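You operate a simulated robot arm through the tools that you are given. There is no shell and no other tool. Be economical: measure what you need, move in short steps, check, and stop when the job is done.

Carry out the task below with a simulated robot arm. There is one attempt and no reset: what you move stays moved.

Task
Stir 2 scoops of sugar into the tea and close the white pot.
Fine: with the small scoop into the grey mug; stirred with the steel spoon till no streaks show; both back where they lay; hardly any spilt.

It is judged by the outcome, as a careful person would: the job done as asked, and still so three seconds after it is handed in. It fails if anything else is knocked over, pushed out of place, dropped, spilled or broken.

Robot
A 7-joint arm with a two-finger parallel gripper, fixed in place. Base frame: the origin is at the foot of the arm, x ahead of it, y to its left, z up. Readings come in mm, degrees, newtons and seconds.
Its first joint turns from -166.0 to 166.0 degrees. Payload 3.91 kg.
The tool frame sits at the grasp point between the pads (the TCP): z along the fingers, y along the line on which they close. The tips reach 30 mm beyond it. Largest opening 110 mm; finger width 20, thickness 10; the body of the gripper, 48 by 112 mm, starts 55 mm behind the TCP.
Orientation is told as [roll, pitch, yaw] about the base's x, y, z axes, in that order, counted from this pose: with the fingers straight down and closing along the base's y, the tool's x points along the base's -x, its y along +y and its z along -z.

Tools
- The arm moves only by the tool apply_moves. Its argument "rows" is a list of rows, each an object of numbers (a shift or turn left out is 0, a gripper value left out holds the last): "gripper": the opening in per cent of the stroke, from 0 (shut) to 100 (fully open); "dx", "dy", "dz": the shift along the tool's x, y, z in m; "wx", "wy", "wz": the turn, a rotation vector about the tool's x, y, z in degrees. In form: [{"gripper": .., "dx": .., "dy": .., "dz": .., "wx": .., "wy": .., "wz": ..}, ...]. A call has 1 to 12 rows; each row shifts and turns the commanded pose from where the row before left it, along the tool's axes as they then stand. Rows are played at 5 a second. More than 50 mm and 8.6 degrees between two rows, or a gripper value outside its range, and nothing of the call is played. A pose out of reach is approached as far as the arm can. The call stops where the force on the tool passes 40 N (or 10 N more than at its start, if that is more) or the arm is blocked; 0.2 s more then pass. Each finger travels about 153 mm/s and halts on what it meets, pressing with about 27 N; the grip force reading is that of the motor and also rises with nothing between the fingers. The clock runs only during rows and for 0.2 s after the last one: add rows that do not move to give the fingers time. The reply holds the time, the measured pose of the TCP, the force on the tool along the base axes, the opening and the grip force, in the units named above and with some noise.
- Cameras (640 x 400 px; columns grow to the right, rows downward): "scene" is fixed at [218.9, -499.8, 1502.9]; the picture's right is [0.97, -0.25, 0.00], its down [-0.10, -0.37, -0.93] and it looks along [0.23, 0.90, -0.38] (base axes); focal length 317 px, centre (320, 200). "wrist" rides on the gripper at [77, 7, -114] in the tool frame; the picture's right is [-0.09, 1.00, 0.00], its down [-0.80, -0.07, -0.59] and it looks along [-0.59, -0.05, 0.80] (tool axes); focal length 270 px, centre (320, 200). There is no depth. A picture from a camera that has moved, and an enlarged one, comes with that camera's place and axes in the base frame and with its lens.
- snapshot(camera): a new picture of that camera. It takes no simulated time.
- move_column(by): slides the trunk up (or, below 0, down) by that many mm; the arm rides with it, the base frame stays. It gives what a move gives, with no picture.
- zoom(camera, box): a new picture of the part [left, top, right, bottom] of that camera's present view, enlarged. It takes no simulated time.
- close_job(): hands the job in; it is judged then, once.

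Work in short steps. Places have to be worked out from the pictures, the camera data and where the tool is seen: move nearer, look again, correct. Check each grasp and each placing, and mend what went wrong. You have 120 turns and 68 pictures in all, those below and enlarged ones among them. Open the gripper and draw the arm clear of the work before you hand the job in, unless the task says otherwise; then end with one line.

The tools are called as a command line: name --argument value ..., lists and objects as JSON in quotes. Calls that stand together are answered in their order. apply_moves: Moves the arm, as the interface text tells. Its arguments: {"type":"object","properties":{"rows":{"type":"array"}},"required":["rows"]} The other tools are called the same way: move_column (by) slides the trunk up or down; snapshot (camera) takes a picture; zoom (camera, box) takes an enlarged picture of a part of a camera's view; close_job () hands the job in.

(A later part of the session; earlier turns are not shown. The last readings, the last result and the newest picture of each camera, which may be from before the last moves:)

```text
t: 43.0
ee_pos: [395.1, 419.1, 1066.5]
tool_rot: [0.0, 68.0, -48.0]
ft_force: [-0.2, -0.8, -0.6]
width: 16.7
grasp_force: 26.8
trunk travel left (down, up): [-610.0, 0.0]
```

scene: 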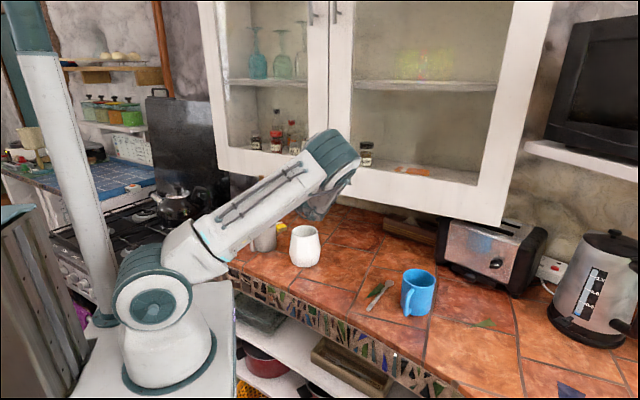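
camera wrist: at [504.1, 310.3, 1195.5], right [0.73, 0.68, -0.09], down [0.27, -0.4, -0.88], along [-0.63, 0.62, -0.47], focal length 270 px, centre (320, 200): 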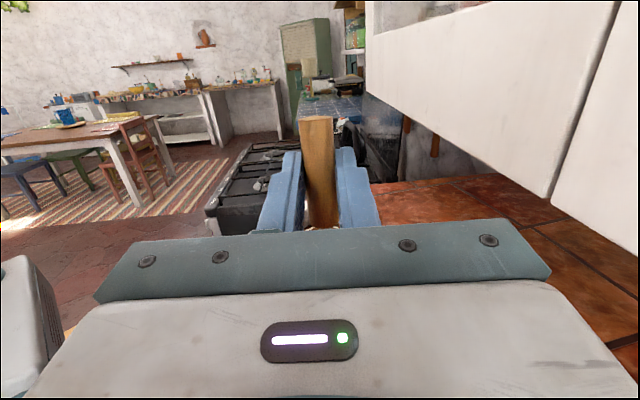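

I dip 31 mm more, sweep and level, then lift.

apply_moves --rows '[{"dx": -0.0072, "dz": 0.0029}, {"dx": -0.0072, "dz": 0.0029}, {"dx": -0.0072, "dz": 0.0029}, {"dx": -0.0072, "dz": 0.0029}, {}]'

apply_moves --rows '[{"dx": -0.0009, "dz": -0.0083, "wy": 7.5}, {"dx": -0.00155, "dz": -0.00805, "wy": 7.5}, {"dx": -0.0022, "dz": -0.0079, "wy": 7.5}, {"dx": -0.0028, "dz": -0.0079, "wy": 7.5}, {}, {"dx": 0.0149, "dz": 0.0021}, {"dx": 0.0149, "dz": 0.0021}, {"dx": 0.0149, "dz": 0.0021}, {"dx": 0.0149, "dz": 0.0021}, {"dx": 0.0149, "dz": 0.0021}, {"dx": 0.0129, "dz": -0.0121}, {}]'

zoom --camera "scene" --box '[304, 218, 328, 238]'

```text
t: 44.2
ee_pos: [395.8, 421.1, 1035.8]
tool_rot: [-0.1, 68.0, -47.9]
ft_force: [0.0, -0.5, -0.9]
width: 17.0
grasp_force: 26.7
trunk travel left (down, up): [-610.0, 0.0]
```

```text
t: 46.8
ee_pos: [426.6, 388.3, 1122.0]
tool_rot: [-179.7, 82.0, 132.2]
ft_force: [-1.2, -0.3, -0.3]
width: 16.5
grasp_force: 27.7
trunk travel left (down, up): [-610.0, 0.0]
```

```text
16.00 times, centred on (316, 228) of scene
camera zoom: at [218.9, -499.8, 1502.9], right [0.97, -0.25, 0.0], down [-0.1, -0.37, -0.93], along [0.23, 0.9, -0.38], focal length 5075 px, centre (384, -248)
```

zoom: 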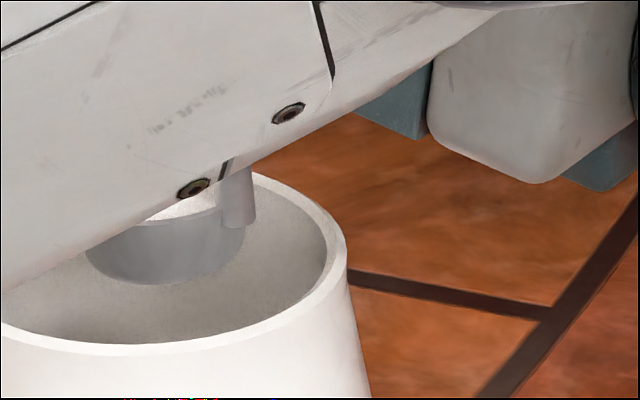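

The scoop is full again. I carry it to the mug and pour with the same moves.

apply_moves --rows '[{"dx": 0.0127, "dz": 0.0018}, {"dx": 0.0127, "dz": 0.0018}, {"dx": -0.0015, "dz": 0.0107, "dy": -0.0012}, {"dx": -0.003, "dz": 0.0213, "dy": -0.0023}, {"dx": -0.003, "dz": 0.0213, "dy": -0.0023}, {"dx": -0.003, "dz": 0.0213, "dy": -0.0023}, {"dx": -0.003, "dz": 0.0213, "dy": -0.0023}, {"dx": -0.003, "dz": 0.0213, "dy": -0.0023}, {"dx": -0.003, "dz": 0.0213, "dy": -0.0023}, {"dx": -0.003, "dz": 0.0213, "dy": -0.0023}, {"dx": -0.0015, "dz": 0.0107, "dy": -0.0012}, {}]'

apply_moves --rows '[{"dx": -0.0149, "dz": -0.0021}, {"dx": 0.0011, "dz": 0.0141, "wy": -8}, {"dx": 0.0011, "dz": 0.0141, "wy": -8}, {"dx": 0.0011, "dz": 0.0141, "wy": -8}, {"dx": 0.0011, "dz": 0.0141, "wy": -8}, {"dx": 0.0011, "dz": 0.0141, "wy": -8}, {"dx": 0.0011, "dz": 0.0141, "wy": -8}, {"dx": 0.0011, "dz": 0.0141, "wy": -8}, {"dx": 0.0011, "dz": 0.0141, "wy": -8}, {}]'

apply_moves --rows '[{"dx": 0.0011, "dz": 0.0141, "wy": -8}, {"dx": 0.0011, "dz": 0.0141, "wy": -8}, {"dx": 0.0011, "dz": 0.0141, "wy": -8}, {"dx": 0.0011, "dz": 0.0141, "wy": -8}, {"dx": 0.0011, "dz": 0.0141, "wy": -8}, {"dx": 0.0011, "dz": 0.0141, "wy": -8}, {"dx": 0.0011, "dz": 0.0141, "wy": -8}, {}, {}, {}, {}]'

apply_moves --rows '[{"dx": -0.0031, "dz": -0.0138, "wy": 8}, {"dx": -0.0031, "dz": -0.0138, "wy": 8}, {"dx": -0.0031, "dz": -0.0138, "wy": 8}, {"dx": -0.0031, "dz": -0.0138, "wy": 8}, {"dx": -0.0031, "dz": -0.0138, "wy": 8}, {"dx": -0.0031, "dz": -0.0138, "wy": 8}, {"dx": -0.0031, "dz": -0.0138, "wy": 8}, {}]'

snapshot --camera "scene"

```text
t: 49.4
ee_pos: [296.6, 502.7, 1146.6]
tool_rot: [-179.9, 82.0, 132.1]
ft_force: [0.8, -0.9, -0.7]
width: 16.7
grasp_force: 27.1
trunk travel left (down, up): [-610.0, 0.0]
```

```text
t: 51.6
ee_pos: [228.6, 579.7, 1103.6]
tool_rot: [-0.1, 33.9, -48.0]
ft_force: [0.3, 0.2, -0.7]
width: 17.2
grasp_force: 27.3
trunk travel left (down, up): [-610.0, 0.0]
```

```text
t: 54.0
ee_pos: [211.3, 597.7, 1009.9]
tool_rot: [-0.1, -22.0, -48.0]
ft_force: [0.2, 0.1, -1.7]
width: 16.9
grasp_force: 26.6
trunk travel left (down, up): [-610.0, 0.0]
```

```text
t: 55.8
ee_pos: [226.6, 580.7, 1101.6]
tool_rot: [0.1, 34.1, -47.9]
ft_force: [0.0, 0.7, -0.8]
width: 16.9
grasp_force: 26.4
trunk travel left (down, up): [-610.0, 0.0]
```

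```text
26 pictures are left
```

scene: 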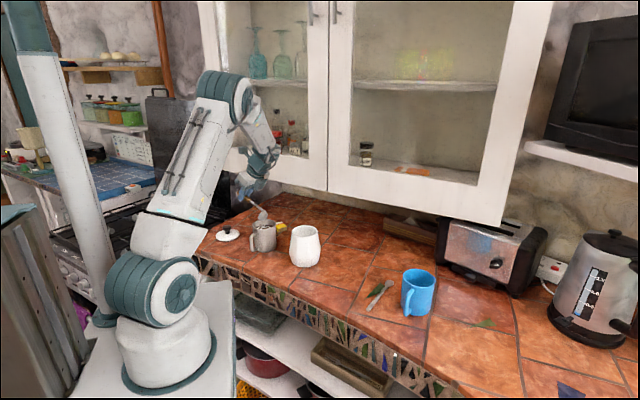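

Both scoops are in. Now I return the scoop: level the hand, go back above where it lay, and turn back to yaw 37.

apply_moves --rows '[{"wy": -8.5}, {"wy": -8.5}, {"wy": -8.5}, {"wy": -8.5}, {"dx": -0.01, "dz": -0.03}]'

apply_moves --rows '[{"dx": -0.0461, "dy": -0.004, "dz": -0.0055}, {"dx": -0.0461, "dy": -0.004, "dz": -0.0055}, {"dx": -0.0461, "dy": -0.004, "dz": -0.0055}, {"dx": -0.0461, "dy": -0.004, "dz": -0.0055}, {"dx": -0.0461, "dy": -0.004, "dz": -0.0055}, {"dx": -0.0461, "dy": -0.004, "dz": -0.0055}, {"dx": -0.0461, "dy": -0.004, "dz": -0.0055}, {"dx": -0.0461, "dy": -0.004, "dz": -0.0055}, {"dx": -0.0461, "dy": -0.004, "dz": -0.0055}, {}]'

apply_moves --rows '[{"wz": -8.5}, {"wz": -8.5}, {"wz": -8.5}, {"wz": -8.5}, {"wz": -8.5}, {"wz": -8.5}, {"wz": -8.5}, {"wz": -8.5}, {"wz": -8.5}, {"wz": -8.5}, {}]'

```text
t: 57.0
ee_pos: [235.0, 571.3, 1132.8]
tool_rot: [0.1, -0.1, -48.0]
ft_force: [0.6, -0.6, -0.5]
width: 17.0
grasp_force: 26.6
trunk travel left (down, up): [-610.0, 0.0]
```

```text
t: 59.2
ee_pos: [486.5, 241.3, 1182.1]
tool_rot: [0.0, 0.1, -48.0]
ft_force: [-0.6, 0.1, -0.9]
width: 16.7
grasp_force: 27.2
trunk travel left (down, up): [-610.0, 0.0]
```

```text
t: 61.6
ee_pos: [485.9, 239.9, 1182.8]
tool_rot: [-0.1, 0.0, 37.1]
ft_force: [0.0, -0.3, -0.5]
width: 16.9
grasp_force: 27.5
trunk travel left (down, up): [-610.0, 0.0]
```

I'm above its place (readings are within noise). I descend, slowing near the counter.

apply_moves --rows '[{"dy": 0.001, "dz": 0.045}, {"dz": 0.045}, {"dz": 0.045}, {"dz": 0.045}, {"dz": 0.04}, {"dz": 0.015}, {"dz": 0.008}, {"dz": 0.004}, {}, {}]'

zoom --camera "scene" --box '[320, 240, 400, 300]'

```text
t: 63.8
ee_pos: [485.5, 241.8, 935.4]
tool_rot: [-0.1, 0.0, 37.0]
ft_force: [0.1, -0.3, -0.8]
width: 16.5
grasp_force: 27.1
trunk travel left (down, up): [-610.0, 0.0]
```

```text
6.67 times, centred on (360, 270) of scene
camera zoom: at [218.9, -499.8, 1502.9], right [0.97, -0.25, 0.0], down [-0.1, -0.37, -0.93], along [0.23, 0.9, -0.38], focal length 2115 px, centre (53, -267)
```

zoom: 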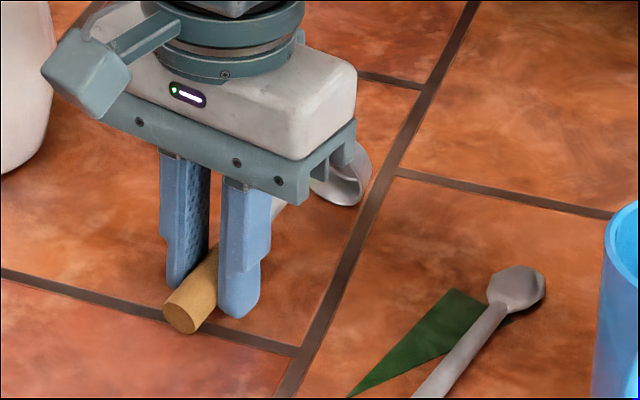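

I lower the last few millimetres, watching the force.

apply_moves --rows '[{"dz": 0.002}, {"dz": 0.0015}, {}]'

```text
t: 64.6
ee_pos: [485.8, 241.3, 933.8]
tool_rot: [0.0, -0.1, 37.1]
ft_force: [2.8, 1.1, 10.1]
width: 16.9
grasp_force: 27.4
trunk travel left (down, up): [-610.0, 0.0]
```

Contact made. I ease off 1 mm, release, and rise.

apply_moves --rows '[{"dz": -0.001}, {"gripper": 30}, {"gripper": 50}, {}, {"dz": -0.02}, {"dz": -0.04}, {"dz": -0.045}, {"dz": -0.045}, {"dx": 0.03}]'

snapshot --camera "wrist"

zoom --camera "scene" --box '[320, 240, 448, 320]'

```text
t: 66.6
ee_pos: [460.5, 222.6, 1083.6]
tool_rot: [0.0, 0.0, 37.0]
ft_force: [-0.4, 0.3, 0.2]
width: 55.0
grasp_force: 0.1
trunk travel left (down, up): [-610.0, 0.0]
```

```text
24 pictures are left
camera wrist: at [393.6, 183.0, 1196.8], right [-0.53, 0.85, 0.0], down [0.68, 0.43, 0.6], along [0.51, 0.32, -0.8], focal length 270 px, centre (320, 200)
```

wrist: 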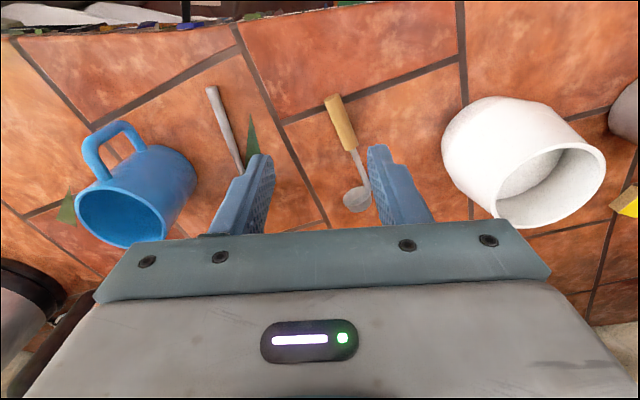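

```text
5.00 times, centred on (384, 280) of scene
camera zoom: at [218.9, -499.8, 1502.9], right [0.97, -0.25, 0.0], down [-0.1, -0.37, -0.93], along [0.23, 0.9, -0.38], focal length 1586 px, centre (0, -200)
```

zoom: 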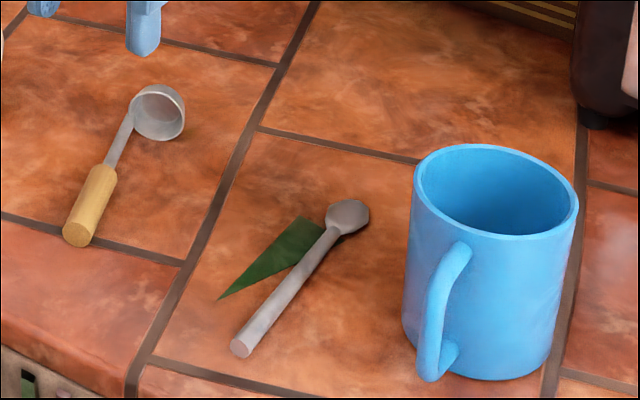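

On release the scoop rolled onto its side, and it now lies about 20° turned and about 20 mm off. I'll mend that: turn to yaw 56, go over the handle's middle at about (474,259), and come down.

apply_moves --rows '[{"wz": -8}, {"wz": -8}, {"wz": -3}, {"dx": -0.0379, "dy": 0.0098}, {"dz": 0.04}, {"dz": 0.04}, {"dz": 0.03}]'

snapshot --camera "wrist"

```text
t: 68.2
ee_pos: [475.2, 260.9, 972.7]
tool_rot: [0.0, -0.1, 56.0]
ft_force: [0.8, 0.6, 0.1]
width: 55.3
grasp_force: 0.0
trunk travel left (down, up): [-610.0, 0.0]
```

```text
22 pictures are left
camera wrist: at [424.6, 201.6, 1086.0], right [-0.78, 0.63, 0.0], down [0.51, 0.62, 0.59], along [0.37, 0.46, -0.8], focal length 270 px, centre (320, 200)
```

wrist: 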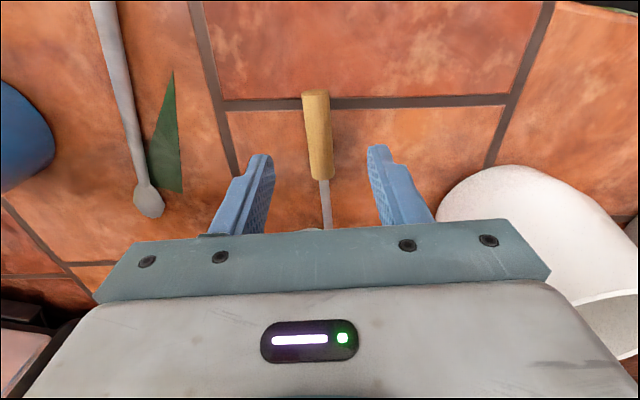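

Well aligned. I descend to 933, close, lift 12 mm, turn back to yaw 37 and shift to the original place.

apply_moves --rows '[{"dz": 0.02}, {"dz": 0.015}, {"dz": 0.004}, {"gripper": 0}, {}, {}, {}]'

apply_moves --rows '[{"dz": -0.012}, {"wz": 7}, {"wz": 7}, {"wz": 4.5}, {}]'

```text
t: 69.8
ee_pos: [473.5, 261.2, 934.2]
tool_rot: [0.0, 0.0, 56.0]
ft_force: [-0.5, 0.5, -0.6]
width: 17.0
grasp_force: 27.0
trunk travel left (down, up): [-610.0, 0.0]
```

```text
t: 71.0
ee_pos: [473.4, 260.3, 946.3]
tool_rot: [0.1, 0.0, 37.5]
ft_force: [0.0, -0.5, -0.5]
width: 16.9
grasp_force: 27.0
trunk travel left (down, up): [-610.0, 0.0]
```

Held. I shift 22 mm sideways to the original spot, lower, and release.

apply_moves --rows '[{"dx": 0.0028, "dy": -0.0225}, {"dz": 0.008}, {"dz": 0.003}, {}]'

apply_moves --rows '[{"dz": 0.0015}, {}]'

```text
t: 72.0
ee_pos: [484.6, 240.2, 935.1]
tool_rot: [0.1, -0.1, 37.6]
ft_force: [0.2, -0.4, -0.9]
width: 17.0
grasp_force: 27.2
trunk travel left (down, up): [-610.0, 0.0]
```

```text
t: 72.6
ee_pos: [483.9, 241.6, 934.3]
tool_rot: [0.1, -0.2, 37.5]
ft_force: [-1.0, 0.7, 3.8]
width: 17.0
grasp_force: 27.5
trunk travel left (down, up): [-610.0, 0.0]
```

Light contact (3.8 N). I release gently, rise, and look, also toward the spoon.

apply_moves --rows '[{"gripper": 25}, {"gripper": 50}, {}, {"dz": -0.02}, {"dz": -0.04}, {"dz": -0.045}, {"dx": 0.03, "dy": -0.04}, {"dy": -0.02}]'

snapshot --camera "wrist"

zoom --camera "scene" --box '[320, 240, 448, 320]'

```text
t: 74.4
ee_pos: [498.5, 174.5, 1036.2]
tool_rot: [0.0, -0.1, 37.5]
ft_force: [0.4, 0.4, 0.4]
width: 55.2
grasp_force: 0.1
trunk travel left (down, up): [-610.0, 0.0]
```

```text
21 pictures are left
camera wrist: at [433.1, 133.9, 1151.1], right [-0.54, 0.84, 0.0], down [0.68, 0.43, 0.59], along [0.5, 0.32, -0.8], focal length 270 px, centre (320, 200)
```

wrist: 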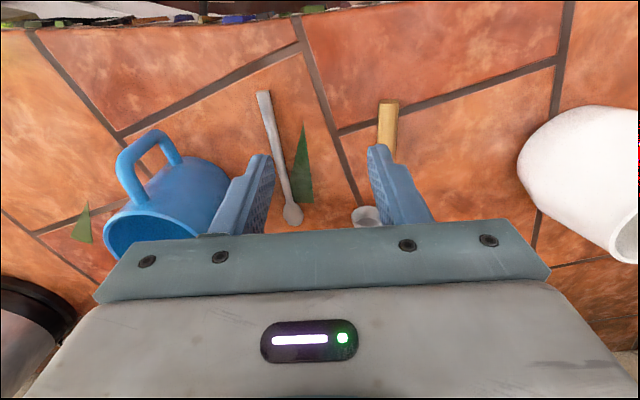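

```text
5.00 times, centred on (384, 280) of scene
camera zoom: at [218.9, -499.8, 1502.9], right [0.97, -0.25, 0.0], down [-0.1, -0.37, -0.93], along [0.23, 0.9, -0.38], focal length 1586 px, centre (0, -200)
```

zoom: 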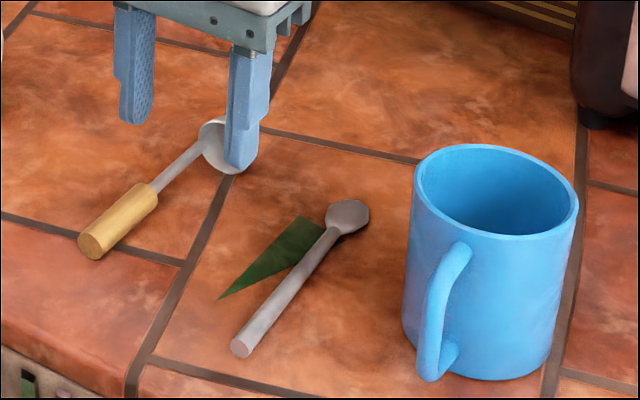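

The scoop now lies where it was, with its end on the same spot and the same direction. The spoon runs from (514,127) to (622,216) at 39°. I move over its handle near the end, keeping clear of the blue mug.

apply_moves --rows '[{"gripper": 36, "wz": -1.8}, {"dx": -0.0103, "dy": -0.0465}, {"dz": 0.031}, {"dz": 0.03}, {}]'

snapshot --camera "wrist"

zoom --camera "scene" --box '[340, 240, 452, 324]'

```text
t: 75.6
ee_pos: [534.5, 146.4, 979.3]
tool_rot: [0.0, 0.0, 39.4]
ft_force: [-0.2, -0.7, 0.2]
width: 39.4
grasp_force: 0.0
trunk travel left (down, up): [-610.0, 0.0]
```

```text
19 pictures are left
camera wrist: at [470.5, 104.2, 1092.7], right [-0.56, 0.83, 0.0], down [0.66, 0.45, 0.59], along [0.49, 0.33, -0.8], focal length 270 px, centre (320, 200)
```

wrist: 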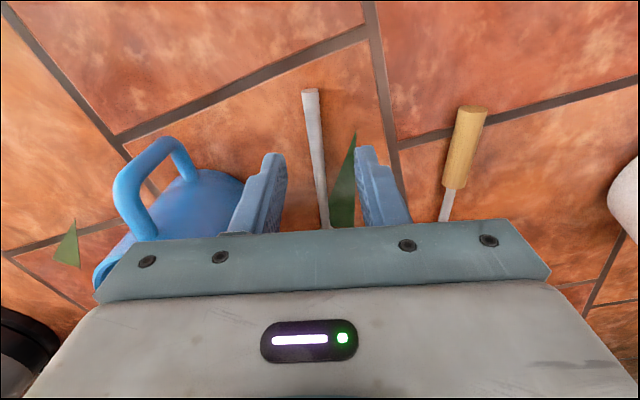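

```text
4.76 times, centred on (396, 282) of scene
camera zoom: at [218.9, -499.8, 1502.9], right [0.97, -0.25, 0.0], down [-0.1, -0.37, -0.93], along [0.23, 0.9, -0.38], focal length 1510 px, centre (-42, -190)
```

zoom: 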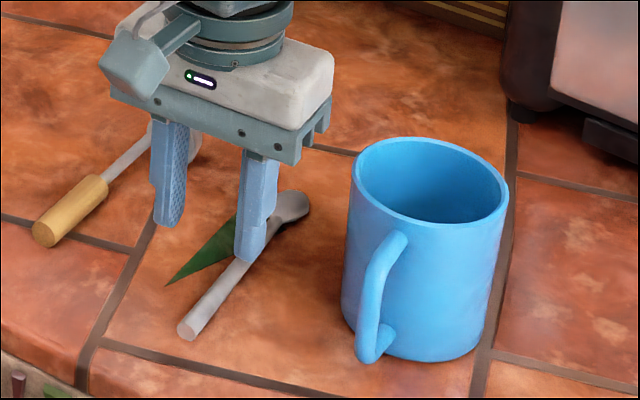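

Aligned to within about 3 mm, and there is clearance to the mug. I correct that and come down to just above the counter.

apply_moves --rows '[{"dy": -0.0025, "dz": 0.015}, {"dz": 0.015}, {"dz": 0.01}, {"dz": 0.006}, {}]'

apply_moves --rows '[{"dz": 0.0017}, {"gripper": 0}, {}, {}, {}]'

zoom --camera "scene" --box '[340, 240, 452, 324]'

```text
t: 76.8
ee_pos: [538.3, 142.6, 931.3]
tool_rot: [0.0, 0.1, 39.3]
ft_force: [0.1, 0.3, -0.5]
width: 39.5
grasp_force: 0.1
trunk travel left (down, up): [-610.0, 0.0]
```

```text
t: 78.0
ee_pos: [537.1, 143.0, 930.5]
tool_rot: [0.0, 0.0, 39.3]
ft_force: [-0.5, 0.3, 2.2]
width: 8.5
grasp_force: 26.9
trunk travel left (down, up): [-610.0, 0.0]
```

```text
4.76 times, centred on (396, 282) of scene
camera zoom: at [218.9, -499.8, 1502.9], right [0.97, -0.25, 0.0], down [-0.1, -0.37, -0.93], along [0.23, 0.9, -0.38], focal length 1510 px, centre (-42, -190)
```

zoom: 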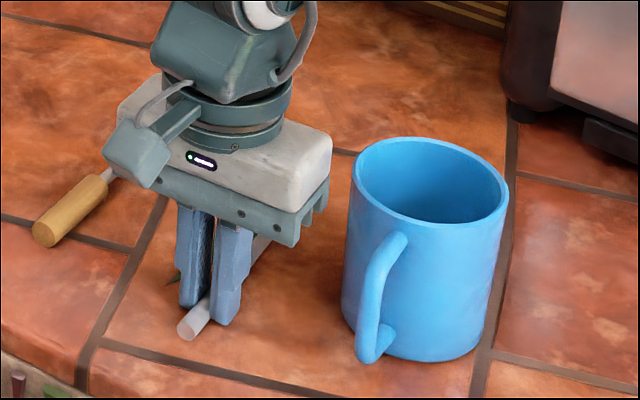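

The spoon is gripped (width 8.5). I note its resting pose as TCP (537.1, 143, 930.5), yaw 39.3. I lift and turn to yaw -48.

apply_moves --rows '[{"dz": -0.015}, {"dz": -0.04}, {"dz": -0.05}, {"dz": -0.05}, {"dz": -0.05}, {"dz": -0.05}, {}]'

apply_moves --rows '[{"wz": 8.5}, {"wz": 8.5}, {"wz": 8.5}, {"wz": 8.5}, {"wz": 8.5}, {"wz": 8.5}, {"wz": 8.5}, {"wz": 8.5}, {"wz": 8.5}, {"wz": 8.5}, {"wz": 2.3}]'

apply_moves --rows '[{"wy": 8}, {"wy": 8}, {"wy": 8}, {"wy": 8}, {"wy": 8}, {"wy": 8}, {"wy": 8}, {"wy": 8}, {"wy": 8}, {"wy": 8}, {"wy": 8}]'

snapshot --camera "scene"

```text
t: 79.6
ee_pos: [538.1, 139.4, 1185.1]
tool_rot: [0.0, 0.0, 39.3]
ft_force: [0.3, 0.0, -0.3]
width: 8.6
grasp_force: 26.8
trunk travel left (down, up): [-610.0, 0.0]
```

```text
t: 82.0
ee_pos: [537.0, 143.1, 1184.4]
tool_rot: [-0.1, 0.0, -48.1]
ft_force: [-1.1, 0.1, -0.7]
width: 8.3
grasp_force: 27.1
trunk travel left (down, up): [-610.0, 0.0]
```

```text
t: 84.4
ee_pos: [539.9, 142.6, 1184.2]
tool_rot: [-0.2, 88.1, -48.2]
ft_force: [0.2, 0.4, 0.1]
width: 8.5
grasp_force: 27.2
trunk travel left (down, up): [-610.0, 0.0]
```

```text
16 pictures are left
```

scene: 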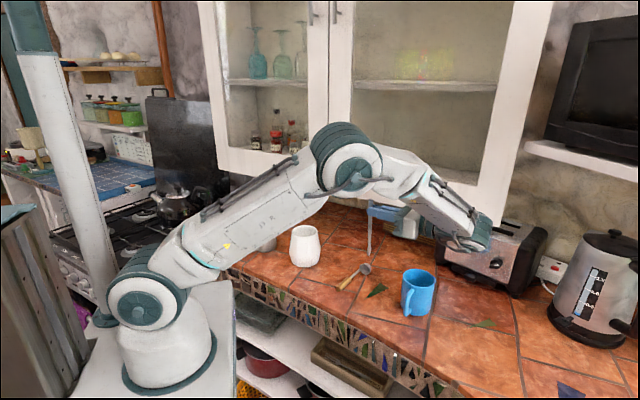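

The spoon hangs straight, with its tip about 131 mm below the TCP. I carry it high over to the mug's centre.

apply_moves --rows '[{"dx": 0.0015, "dy": 0.006, "dz": 0.0435}, {"dx": 0.0015, "dy": 0.006, "dz": 0.0435}, {"dx": 0.0015, "dy": 0.006, "dz": 0.0435}, {"dx": 0.0015, "dy": 0.006, "dz": 0.0435}, {"dx": 0.0015, "dy": 0.006, "dz": 0.0435}, {"dx": 0.0015, "dy": 0.006, "dz": 0.0435}, {"dx": 0.0015, "dy": 0.006, "dz": 0.0435}, {"dx": 0.0015, "dy": 0.006, "dz": 0.0435}, {"dx": 0.0015, "dy": 0.006, "dz": 0.0435}, {"dx": 0.0015, "dy": 0.006, "dz": 0.0435}, {}]'

zoom --camera "scene" --box '[216, 180, 312, 260]'

```text
t: 86.8
ee_pos: [290.8, 506.4, 1181.9]
tool_rot: [-0.9, 88.1, -48.8]
ft_force: [0.1, 1.1, -0.8]
width: 8.2
grasp_force: 27.3
trunk travel left (down, up): [-610.0, 0.0]
```

```text
5.00 times, centred on (264, 220) of scene
camera zoom: at [218.9, -499.8, 1502.9], right [0.97, -0.25, 0.0], down [-0.1, -0.37, -0.93], along [0.23, 0.9, -0.38], focal length 1586 px, centre (600, 100)
```

zoom: 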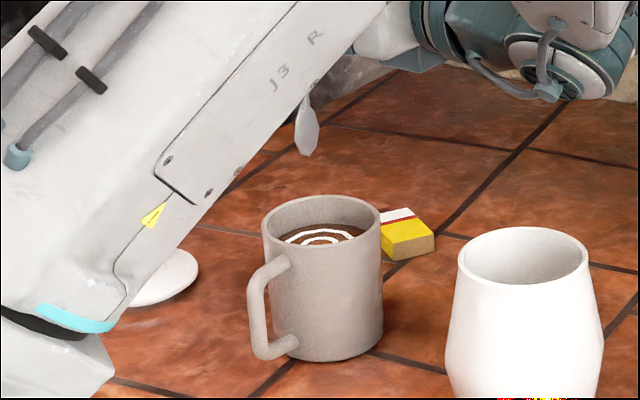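

The spoon is about 5 mm left of the mug's centre. I correct that and lower the tip into the tea to z≈922.

apply_moves --rows '[{"dz": -0.005}, {"dx": -0.03, "dz": 0.001}, {"dx": -0.03, "dz": 0.001}, {"dx": -0.025, "dz": 0.001}, {"dx": -0.02, "dz": 0.001}, {"dx": -0.015, "dz": 0.0005}, {"dx": -0.008}, {}]'

zoom --camera "scene" --box '[232, 200, 296, 240]'

```text
t: 88.6
ee_pos: [294.7, 504.8, 1055.9]
tool_rot: [0.0, 87.9, -48.0]
ft_force: [-0.1, 0.7, 0.2]
width: 8.3
grasp_force: 26.6
trunk travel left (down, up): [-610.0, 0.0]
```

```text
10.00 times, centred on (264, 220) of scene
camera zoom: at [218.9, -499.8, 1502.9], right [0.97, -0.25, 0.0], down [-0.1, -0.37, -0.93], along [0.23, 0.9, -0.38], focal length 3172 px, centre (880, 0)
```

zoom: 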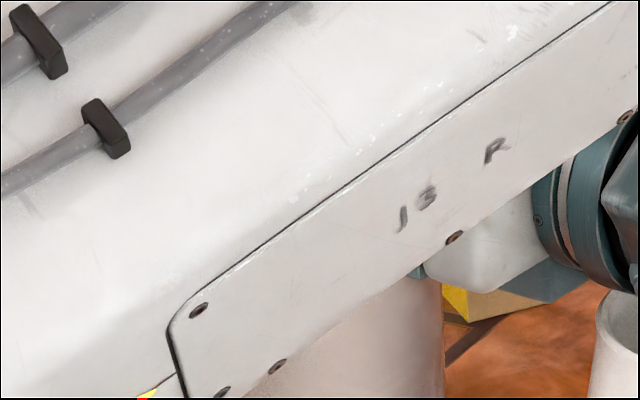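

The arm hides the mug, but the spoon is at (278,523), the mug's centre. I stir in a 13 mm circle and watch the force.

apply_moves --rows '[{"dy": 0.013}, {"dy": -0.0038, "dz": 0.0092}, {"dy": -0.0092, "dz": 0.0038}, {"dy": -0.0092, "dz": -0.0038}, {"dy": -0.0038, "dz": -0.0092}, {"dy": 0.0038, "dz": -0.0092}, {"dy": 0.0092, "dz": -0.0038}, {"dy": 0.0092, "dz": 0.0038}, {"dy": 0.0038, "dz": 0.0092}]'

apply_moves --rows '[{"dy": -0.0038, "dz": 0.0092}, {"dy": -0.0092, "dz": 0.0038}, {"dy": -0.0092, "dz": -0.0038}, {"dy": -0.0038, "dz": -0.0092}, {"dy": 0.0038, "dz": -0.0092}, {"dy": 0.0092, "dz": -0.0038}, {"dy": 0.0092, "dz": 0.0038}, {"dy": 0.0038, "dz": 0.0092}]'

apply_moves --rows '[{"dy": -0.0038, "dz": 0.0092}, {"dy": -0.0092, "dz": 0.0038}, {"dy": -0.0092, "dz": -0.0038}, {"dy": -0.0038, "dz": -0.0092}, {"dy": 0.0038, "dz": -0.0092}, {"dy": 0.0092, "dz": -0.0038}, {"dy": 0.0092, "dz": 0.0038}, {"dy": 0.0038, "dz": 0.0092}]'

apply_moves --rows '[{"dy": -0.0038, "dz": 0.0092}, {"dy": -0.0092, "dz": 0.0038}, {"dy": -0.0092, "dz": -0.0038}, {"dy": -0.0038, "dz": -0.0092}, {"dy": 0.0038, "dz": -0.0092}, {"dy": 0.0092, "dz": -0.0038}, {"dy": 0.0092, "dz": 0.0038}, {"dy": 0.0038, "dz": 0.0092}]'

apply_moves --rows '[{"dy": -0.0038, "dz": 0.0092}, {"dy": -0.0092, "dz": 0.0038}, {"dy": -0.0092, "dz": -0.0038}, {"dy": -0.0038, "dz": -0.0092}, {"dy": 0.0038, "dz": -0.0092}, {"dy": 0.0092, "dz": -0.0038}, {"dy": 0.0092, "dz": 0.0038}, {"dy": 0.0038, "dz": 0.0092}]'

apply_moves --rows '[{"dy": -0.0038, "dz": 0.0092}, {"dy": -0.0092, "dz": 0.0038}, {"dy": -0.0092, "dz": -0.0038}, {"dy": -0.0038, "dz": -0.0092}, {"dy": 0.0038, "dz": -0.0092}, {"dy": 0.0092, "dz": -0.0038}, {"dy": 0.0092, "dz": 0.0038}, {"dy": 0.0038, "dz": 0.0092}]'

```text
t: 90.6
ee_pos: [302.9, 510.8, 1055.6]
tool_rot: [-0.6, 88.0, -48.6]
ft_force: [-0.3, 0.0, -0.6]
width: 8.5
grasp_force: 26.5
trunk travel left (down, up): [-610.0, 0.0]
```

```text
t: 92.4
ee_pos: [301.7, 511.7, 1056.6]
tool_rot: [0.1, 88.0, -47.9]
ft_force: [-0.2, 0.2, -0.9]
width: 8.3
grasp_force: 26.9
trunk travel left (down, up): [-610.0, 0.0]
```

```text
t: 94.2
ee_pos: [303.6, 511.1, 1055.7]
tool_rot: [-1.6, 88.0, -49.5]
ft_force: [0.8, 0.6, -0.8]
width: 8.5
grasp_force: 27.0
trunk travel left (down, up): [-610.0, 0.0]
```

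```text
t: 96.0
ee_pos: [303.1, 513.4, 1056.1]
tool_rot: [-1.7, 88.0, -49.7]
ft_force: [0.6, -0.1, 0.3]
width: 8.1
grasp_force: 26.3
trunk travel left (down, up): [-610.0, 0.0]
```

```text
t: 97.8
ee_pos: [303.0, 511.6, 1056.0]
tool_rot: [-1.0, 88.0, -49.1]
ft_force: [-0.4, -0.4, 0.0]
width: 8.5
grasp_force: 26.7
trunk travel left (down, up): [-610.0, 0.0]
```

```text
t: 99.6
ee_pos: [304.3, 512.0, 1057.0]
tool_rot: [-0.6, 88.0, -48.5]
ft_force: [0.5, -0.3, 0.0]
width: 8.5
grasp_force: 26.9
trunk travel left (down, up): [-610.0, 0.0]
```

Six rounds with no wall contact. I go back to the centre, lift the spoon out and look at the tea.

apply_moves --rows '[{"dy": -0.013}, {"dx": 0.01}, {"dx": 0.02, "dz": -0.001}, {"dx": 0.03, "dz": -0.001}, {"dx": 0.035, "dz": -0.001}, {"dx": 0.035, "dz": -0.001}, {}]'

zoom --camera "scene" --box '[232, 205, 296, 245]'

```text
t: 101.2
ee_pos: [293.0, 503.0, 1188.8]
tool_rot: [-1.0, 87.9, -49.1]
ft_force: [1.0, 0.3, -0.5]
width: 8.4
grasp_force: 27.5
trunk travel left (down, up): [-610.0, 0.0]
```

```text
10.00 times, centred on (264, 225) of scene
camera zoom: at [218.9, -499.8, 1502.9], right [0.97, -0.25, 0.0], down [-0.1, -0.37, -0.93], along [0.23, 0.9, -0.38], focal length 3172 px, centre (880, -50)
```

zoom: 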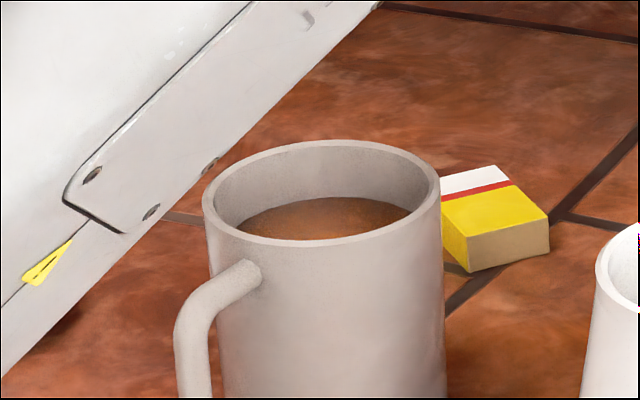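

The streaks are gone and the tea looks uniform. I take the spoon back the same way: over, level, turn.

apply_moves --rows '[{}, {"dx": -0.0015, "dy": -0.006, "dz": -0.0431}, {"dx": -0.0015, "dy": -0.006, "dz": -0.0431}, {"dx": -0.0015, "dy": -0.006, "dz": -0.0431}, {"dx": -0.0015, "dy": -0.006, "dz": -0.0431}, {"dx": -0.0015, "dy": -0.006, "dz": -0.0431}, {"dx": -0.0015, "dy": -0.006, "dz": -0.0431}, {"dx": -0.0015, "dy": -0.006, "dz": -0.0431}, {"dx": -0.0015, "dy": -0.006, "dz": -0.0431}, {"dx": -0.0015, "dy": -0.006, "dz": -0.0431}, {"dx": -0.0015, "dy": -0.006, "dz": -0.0431}, {}]'

apply_moves --rows '[{"wy": -8}, {"wy": -8}, {"wy": -8}, {"wy": -8}, {"wy": -8}, {"wy": -8}, {"wy": -8}, {"wy": -8}, {"wy": -8}, {"wy": -8}, {"wy": -8}]'

apply_moves --rows '[{"wz": -8.5}, {"wz": -8.5}, {"wz": -8.5}, {"wz": -8.5}, {"wz": -8.5}, {"wz": -8.5}, {"wz": -8.5}, {"wz": -8.5}, {"wz": -8.5}, {"wz": -8.5}, {"wz": -2.3}, {}]'

```text
t: 103.8
ee_pos: [539.0, 143.0, 1186.6]
tool_rot: [-0.8, 88.0, -48.8]
ft_force: [-0.4, 0.1, 0.2]
width: 8.4
grasp_force: 26.9
trunk travel left (down, up): [-610.0, 0.0]
```

```text
t: 106.2
ee_pos: [536.6, 142.7, 1185.9]
tool_rot: [0.0, -0.2, -47.9]
ft_force: [0.3, 0.2, -0.6]
width: 8.6
grasp_force: 27.0
trunk travel left (down, up): [-610.0, 0.0]
```

```text
t: 108.8
ee_pos: [536.6, 142.6, 1186.7]
tool_rot: [-0.1, 0.0, 39.4]
ft_force: [1.2, 0.5, -0.6]
width: 8.6
grasp_force: 27.1
trunk travel left (down, up): [-610.0, 0.0]
```

The position matches the noted pose. I descend.

apply_moves --rows '[{"dz": 0.05}, {"dz": 0.05}, {"dz": 0.05}, {"dz": 0.05}, {"dz": 0.035}, {"dz": 0.012}, {"dz": 0.005}, {}]'

apply_moves --rows '[{"dz": 0.0015}, {}]'

```text
t: 110.6
ee_pos: [537.1, 142.8, 934.4]
tool_rot: [0.0, -0.1, 39.3]
ft_force: [0.4, 0.0, -1.5]
width: 8.4
grasp_force: 27.5
trunk travel left (down, up): [-610.0, 0.0]
```

```text
t: 111.2
ee_pos: [539.1, 143.6, 933.1]
tool_rot: [0.0, 0.0, 39.3]
ft_force: [0.0, 0.1, -0.9]
width: 8.6
grasp_force: 26.8
trunk travel left (down, up): [-610.0, 0.0]
```

apply_moves --rows '[{"dz": 0.0015}, {}]'

```text
t: 111.8
ee_pos: [537.9, 142.1, 932.4]
tool_rot: [0.1, 0.0, 39.3]
ft_force: [0.2, 0.3, 0.3]
width: 8.5
grasp_force: 27.3
trunk travel left (down, up): [-610.0, 0.0]
```

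I lower another 1 mm to just touch, release, and rise.

apply_moves --rows '[{"dz": 0.0012}, {}, {"gripper": 15}, {"gripper": 36}, {}, {"dz": -0.02}, {"dz": -0.04}, {"dz": -0.05}, {"dz": -0.05}, {"dz": -0.05}]'

zoom --camera "scene" --box '[320, 240, 448, 320]'

```text
t: 114.0
ee_pos: [536.9, 139.4, 1142.2]
tool_rot: [0.0, 0.1, 39.4]
ft_force: [0.0, 0.6, 0.6]
width: 39.4
grasp_force: 0.1
trunk travel left (down, up): [-610.0, 0.0]
```

```text
5.00 times, centred on (384, 280) of scene
camera zoom: at [218.9, -499.8, 1502.9], right [0.97, -0.25, 0.0], down [-0.1, -0.37, -0.93], along [0.23, 0.9, -0.38], focal length 1586 px, centre (0, -200)
```

zoom: 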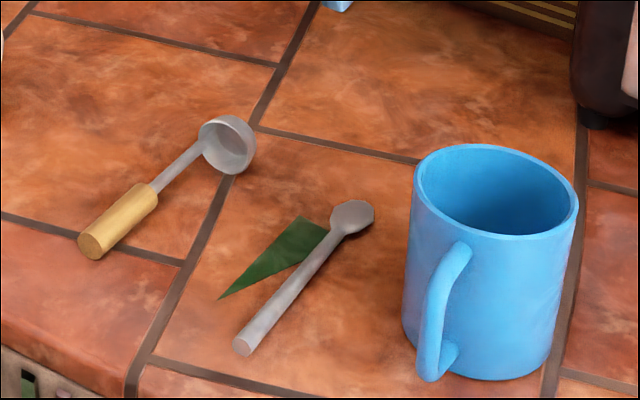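

The spoon and scoop are both back in place. Next is the lid near (144,635); I travel high toward it, then turn to yaw 77.

apply_moves --rows '[{"dy": 0.0477, "gripper": 60}, {"dy": 0.0477}, {"dy": 0.0477}, {"dy": 0.0477}, {"dy": 0.0477}, {"dy": 0.0477}, {"dy": 0.0477}, {"dy": 0.0477}, {"dy": 0.0477}, {"dy": 0.0477}, {"dy": 0.0477}, {"dy": 0.0477}]'

apply_moves --rows '[{"dy": 0.0477}, {"wz": -7.6}, {"wz": -7.5}, {"wz": -7.5}, {"wz": -7.5}, {"wz": -7.5}, {}]'

snapshot --camera "wrist"

```text
t: 116.6
ee_pos: [173.6, 586.3, 1136.7]
tool_rot: [0.0, 0.1, 39.4]
ft_force: [-0.2, 0.8, 0.0]
width: 66.1
grasp_force: 0.1
trunk travel left (down, up): [-610.0, 0.0]
```

```text
t: 118.2
ee_pos: [144.6, 622.0, 1139.9]
tool_rot: [0.0, 0.0, 77.0]
ft_force: [-0.5, -0.5, 0.9]
width: 66.1
grasp_force: 0.0
trunk travel left (down, up): [-610.0, 0.0]
```

```text
11 pictures are left
camera wrist: at [119.7, 549.6, 1253.5], right [-0.95, 0.31, 0.0], down [0.25, 0.76, 0.59], along [0.18, 0.56, -0.8], focal length 270 px, centre (320, 200)
```

wrist: 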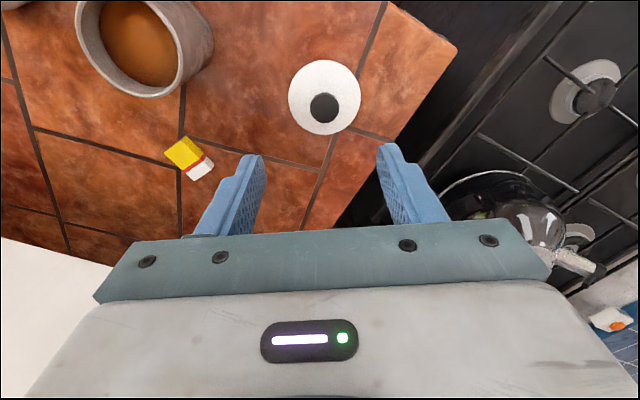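

From above, the tea shows no streaks anywhere. The lid's centre is at about (144,642), with a knob about 33 mm wide and its top at z≈947. I align and come down partway.

apply_moves --rows '[{"dx": -0.0195, "dy": 0.0051}, {"dz": 0.045}, {"dz": 0.045}, {"dz": 0.04}, {"dz": 0.02}, {}]'

snapshot --camera "wrist"

zoom --camera "scene" --box '[200, 190, 264, 250]'

```text
t: 119.6
ee_pos: [143.3, 641.1, 990.9]
tool_rot: [0.0, 0.0, 76.8]
ft_force: [0.7, 0.7, 0.2]
width: 66.1
grasp_force: 0.0
trunk travel left (down, up): [-610.0, 0.0]
```

```text
10 pictures are left
camera wrist: at [119.4, 569.5, 1103.8], right [-0.95, 0.31, 0.0], down [0.25, 0.76, 0.59], along [0.19, 0.56, -0.8], focal length 270 px, centre (320, 200)
```

wrist: 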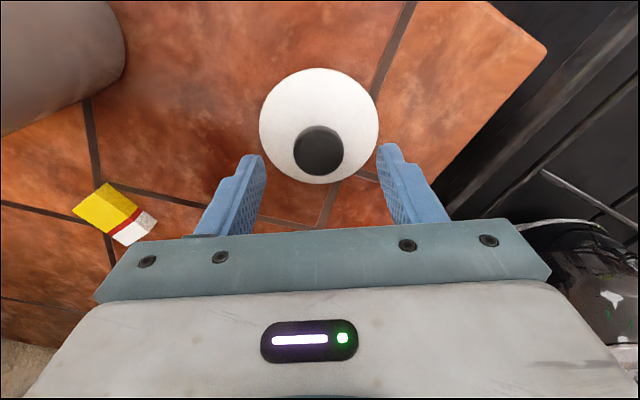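

```text
6.67 times, centred on (232, 220) of scene
camera zoom: at [218.9, -499.8, 1502.9], right [0.97, -0.25, 0.0], down [-0.1, -0.37, -0.93], along [0.23, 0.9, -0.38], focal length 2115 px, centre (907, 67)
```

zoom: 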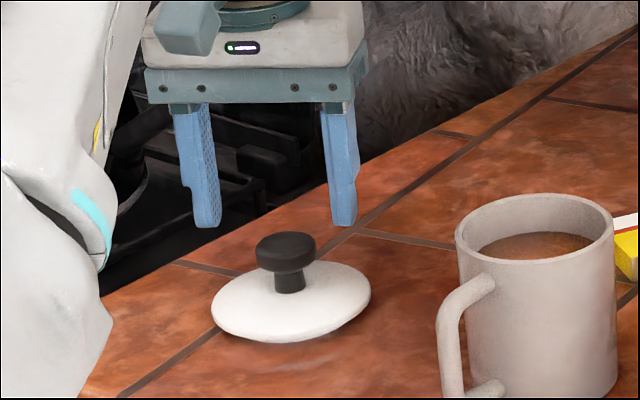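

Centred within 2 mm. I correct that, descend to TCP 957 around the knob, and close.

apply_moves --rows '[{"dy": -0.002, "dz": 0.015}, {"dz": 0.012}, {"dz": 0.007}, {"gripper": 20}, {"gripper": 0}, {}, {}]'

```text
t: 121.2
ee_pos: [146.8, 643.2, 958.0]
tool_rot: [0.0, 0.0, 76.9]
ft_force: [-0.1, 0.3, 1.2]
width: 32.4
grasp_force: 27.2
trunk travel left (down, up): [-610.0, 0.0]
```

The knob is gripped (32.4 mm). I lift the lid and hover to the side of the pot to measure the pot's centre with the wrist camera.

apply_moves --rows '[{"dz": -0.015}, {"dz": -0.045}, {"dz": -0.05}, {"dz": -0.045}, {}]'

apply_moves --rows '[{"dx": 0.0207, "dy": -0.0391}, {"dx": 0.0207, "dy": -0.0391}, {"dx": 0.0207, "dy": -0.0391}, {"dx": 0.0207, "dy": -0.0391}, {"dx": 0.0207, "dy": -0.0391}, {"wz": 7.75}, {"wz": 7.75}, {"wz": 7.75}, {"wz": 7.75}, {}]'

snapshot --camera "wrist"

```text
t: 122.4
ee_pos: [144.9, 644.8, 1109.3]
tool_rot: [0.0, 0.1, 77.0]
ft_force: [0.2, -1.7, -0.5]
width: 32.7
grasp_force: 27.3
trunk travel left (down, up): [-610.0, 0.0]
```

```text
t: 124.6
ee_pos: [312.8, 498.1, 1110.7]
tool_rot: [0.0, 0.1, 45.7]
ft_force: [-1.2, -0.7, -1.5]
width: 32.7
grasp_force: 26.6
trunk travel left (down, up): [-610.0, 0.0]
```

```text
8 pictures are left
camera wrist: at [253.5, 448.0, 1225.1], right [-0.65, 0.76, 0.0], down [0.61, 0.53, 0.59], along [0.45, 0.39, -0.8], focal length 270 px, centre (320, 200)
```

wrist: 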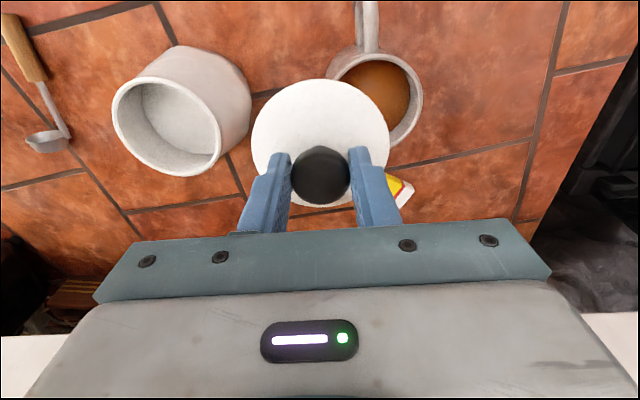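

The wrist view agrees with the scene camera that the pot's rim centre is (400,406). A check on the held lid shows about 1 mm error. I shift the lid over the pot and lower it to 12 mm above the rim.

apply_moves --rows '[{"dx": 0.0017, "dy": -0.0428}, {"dx": 0.0017, "dy": -0.0428}, {"dx": 0.0018, "dy": -0.0428}, {"dz": 0.015}, {"dz": 0.015}, {}]'

zoom --camera "scene" --box '[272, 205, 336, 275]'

```text
t: 126.0
ee_pos: [401.4, 401.9, 1080.4]
tool_rot: [-0.1, 0.0, 46.0]
ft_force: [0.2, 0.4, -1.5]
width: 32.5
grasp_force: 26.9
trunk travel left (down, up): [-610.0, 0.0]
```

```text
5.71 times, centred on (304, 240) of scene
camera zoom: at [218.9, -499.8, 1502.9], right [0.97, -0.25, 0.0], down [-0.1, -0.37, -0.93], along [0.23, 0.9, -0.38], focal length 1812 px, centre (411, -29)
```

zoom: 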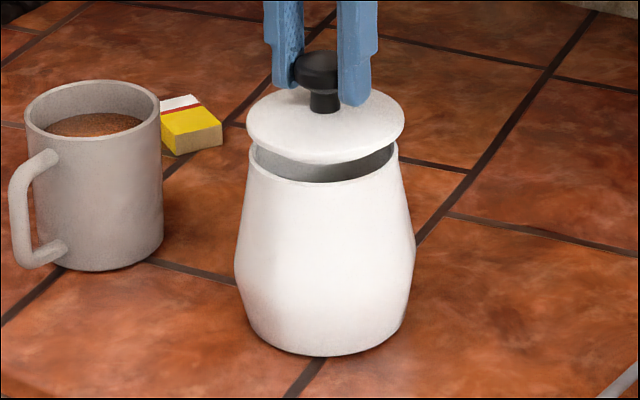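

Laterally the lid is centred on the pot. I lower it slowly until it touches.

apply_moves --rows '[{"dz": 0.004}, {"dz": 0.004}, {"dz": 0.002}, {}]'

apply_moves --rows '[{"dz": 0.0015}, {"dz": 0.0015}, {}]'

```text
t: 127.0
ee_pos: [402.0, 403.4, 1071.6]
tool_rot: [-0.1, -0.1, 45.9]
ft_force: [0.7, 0.0, -0.9]
width: 32.5
grasp_force: 27.0
trunk travel left (down, up): [-610.0, 0.0]
```

```text
t: 127.8
ee_pos: [401.3, 404.6, 1068.8]
tool_rot: [0.0, -0.2, 45.9]
ft_force: [-0.6, -0.6, 5.2]
width: 32.5
grasp_force: 26.9
trunk travel left (down, up): [-610.0, 0.0]
```

Contact at TCP z≈1069 (5 N), as expected for the lid on the rim. I check before releasing.

zoom --camera "scene" --box '[288, 215, 336, 245]'

```text
13.33 times, centred on (312, 230) of scene
camera zoom: at [218.9, -499.8, 1502.9], right [0.97, -0.25, 0.0], down [-0.1, -0.37, -0.93], along [0.23, 0.9, -0.38], focal length 4229 px, centre (427, -200)
```

zoom: 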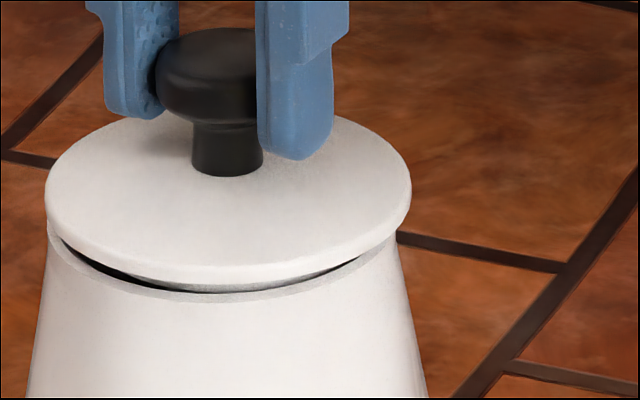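

The lid has a plug that is catching on the far rim: the gap shows at the near left. I ease up, shift about 3.7 mm toward the robot, and lower again.

apply_moves --rows '[{"dz": -0.002}, {"dx": 0.0037, "dy": -0.0006}, {"dz": 0.002}, {"dz": 0.0015}, {}]'

```text
t: 129.0
ee_pos: [399.4, 400.6, 1068.0]
tool_rot: [0.1, -0.3, 45.9]
ft_force: [1.1, 0.0, 18.1]
width: 32.8
grasp_force: 27.5
trunk travel left (down, up): [-610.0, 0.0]
```

Still resting on the rim. I ease off the pressure and look again.

apply_moves --rows '[{"dz": -0.0015}, {}]'

zoom --camera "scene" --box '[288, 215, 336, 245]'

```text
t: 129.6
ee_pos: [398.8, 400.2, 1067.3]
tool_rot: [0.0, 0.0, 45.9]
ft_force: [4.0, 1.7, 11.5]
width: 32.5
grasp_force: 27.6
trunk travel left (down, up): [-610.0, 0.0]
```

```text
13.33 times, centred on (312, 230) of scene
camera zoom: at [218.9, -499.8, 1502.9], right [0.97, -0.25, 0.0], down [-0.1, -0.37, -0.93], along [0.23, 0.9, -0.38], focal length 4229 px, centre (427, -200)
```

zoom: 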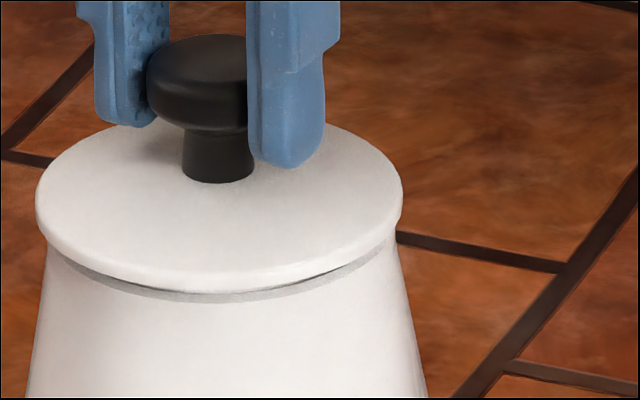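

The lid is nearly in. The side force (+4,+1.7) says it now bears slightly on the robot side, so I shift back about 1 mm and press lightly.

apply_moves --rows '[{"dz": -0.0015}, {"dx": -0.001, "dy": -0.0006}, {"dz": 0.0015}, {"dz": 0.001}, {}]'

```text
t: 130.8
ee_pos: [399.4, 400.4, 1068.2]
tool_rot: [0.0, -0.2, 45.9]
ft_force: [0.2, 1.6, 7.7]
width: 32.7
grasp_force: 26.8
trunk travel left (down, up): [-610.0, 0.0]
```

apply_moves --rows '[{"dz": -0.001}, {"dx": -0.0007, "dy": 0.0008}, {"dz": 0.001}, {"dz": 0.0005}, {}]'

```text
t: 132.0
ee_pos: [400.0, 402.1, 1067.4]
tool_rot: [0.1, -0.2, 45.9]
ft_force: [1.2, 0.9, 12.7]
width: 32.7
grasp_force: 26.2
trunk travel left (down, up): [-610.0, 0.0]
```

I look closely at the seam to judge the remaining offset.

zoom --camera "scene" --box '[290, 222, 322, 242]'

```text
16.00 times, centred on (306, 232) of scene
camera zoom: at [218.9, -499.8, 1502.9], right [0.97, -0.25, 0.0], down [-0.1, -0.37, -0.93], along [0.23, 0.9, -0.38], focal length 5075 px, centre (544, -312)
```

zoom: 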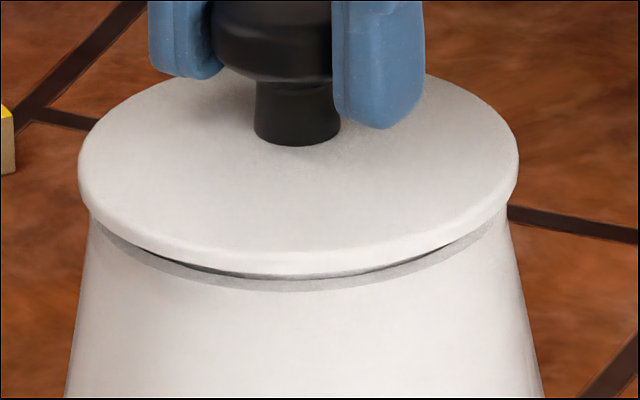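

Laterally it is centred, and only a shadow line remains under the lid's rounded edge. I ease the load, release gently so it can settle, and then check.

apply_moves --rows '[{"dz": -0.001}, {}, {"gripper": 33}, {"gripper": 40}, {"gripper": 55}, {}, {"dz": -0.02}, {"dz": -0.03}, {"dz": -0.03}, {}]'

zoom --camera "scene" --box '[290, 217, 322, 242]'

```text
t: 134.2
ee_pos: [400.9, 402.0, 1147.0]
tool_rot: [0.0, 0.0, 45.9]
ft_force: [0.6, 0.7, -0.2]
width: 60.4
grasp_force: 0.0
trunk travel left (down, up): [-610.0, 0.0]
```

```text
16.00 times, centred on (306, 230) of scene
camera zoom: at [218.9, -499.8, 1502.9], right [0.97, -0.25, 0.0], down [-0.1, -0.37, -0.93], along [0.23, 0.9, -0.38], focal length 5075 px, centre (544, -272)
```

zoom: 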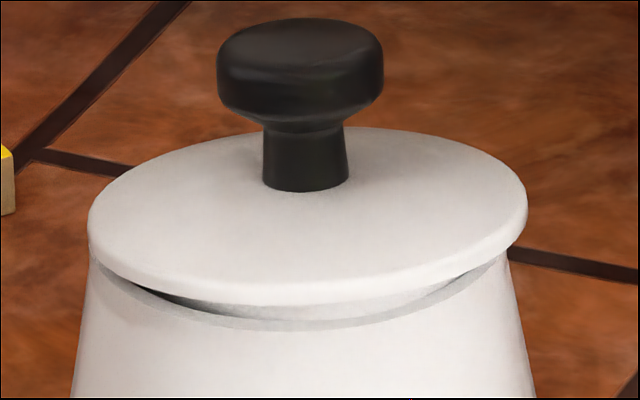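

On release the lid slipped about 2 mm to the right and is off its seat. I regrasp the knob on the good axis, which recentres it, and read the forces.

apply_moves --rows '[{"dz": 0.03}, {"dz": 0.03}, {"dz": 0.018}, {}, {"gripper": 33}, {"gripper": 20}, {"gripper": 0}, {}, {}]'

```text
t: 136.2
ee_pos: [401.6, 403.5, 1070.9]
tool_rot: [0.0, -0.1, 45.8]
ft_force: [0.3, -1.0, 0.1]
width: 33.2
grasp_force: 26.9
trunk travel left (down, up): [-610.0, 0.0]
```

apply_moves --rows '[{"dz": -0.002}, {"dx": 0.001}, {"dz": 0.002}, {"dz": 0.0005}, {}]'

apply_moves --rows '[{"dz": 0.001}, {}]'

```text
t: 137.4
ee_pos: [400.5, 400.8, 1069.8]
tool_rot: [-0.1, -0.2, 45.9]
ft_force: [1.6, -0.1, 9.4]
width: 32.9
grasp_force: 26.7
trunk travel left (down, up): [-610.0, 0.0]
```

```text
t: 138.0
ee_pos: [399.8, 401.4, 1069.9]
tool_rot: [0.0, -0.2, 45.9]
ft_force: [2.1, 1.7, 20.9]
width: 32.9
grasp_force: 27.2
trunk travel left (down, up): [-610.0, 0.0]
```

I probe for the seat: raise 2 mm, shift 1.5 mm toward the robot, lower to the same height, and compare the force.

apply_moves --rows '[{"dz": -0.003}, {"dx": 0.0015}, {"dz": 0.002}, {}]'

```text
t: 139.0
ee_pos: [398.6, 399.2, 1070.8]
tool_rot: [0.0, -0.1, 45.8]
ft_force: [0.9, 0.4, 15.0]
width: 32.8
grasp_force: 27.0
trunk travel left (down, up): [-610.0, 0.0]
```

apply_moves --rows '[{"dz": -0.002}, {"dx": -0.003}, {"dz": 0.002}, {}]'

```text
t: 140.0
ee_pos: [399.5, 403.2, 1069.3]
tool_rot: [-0.1, 0.0, 45.9]
ft_force: [0.0, 0.2, 6.8]
width: 32.9
grasp_force: 27.4
trunk travel left (down, up): [-610.0, 0.0]
```

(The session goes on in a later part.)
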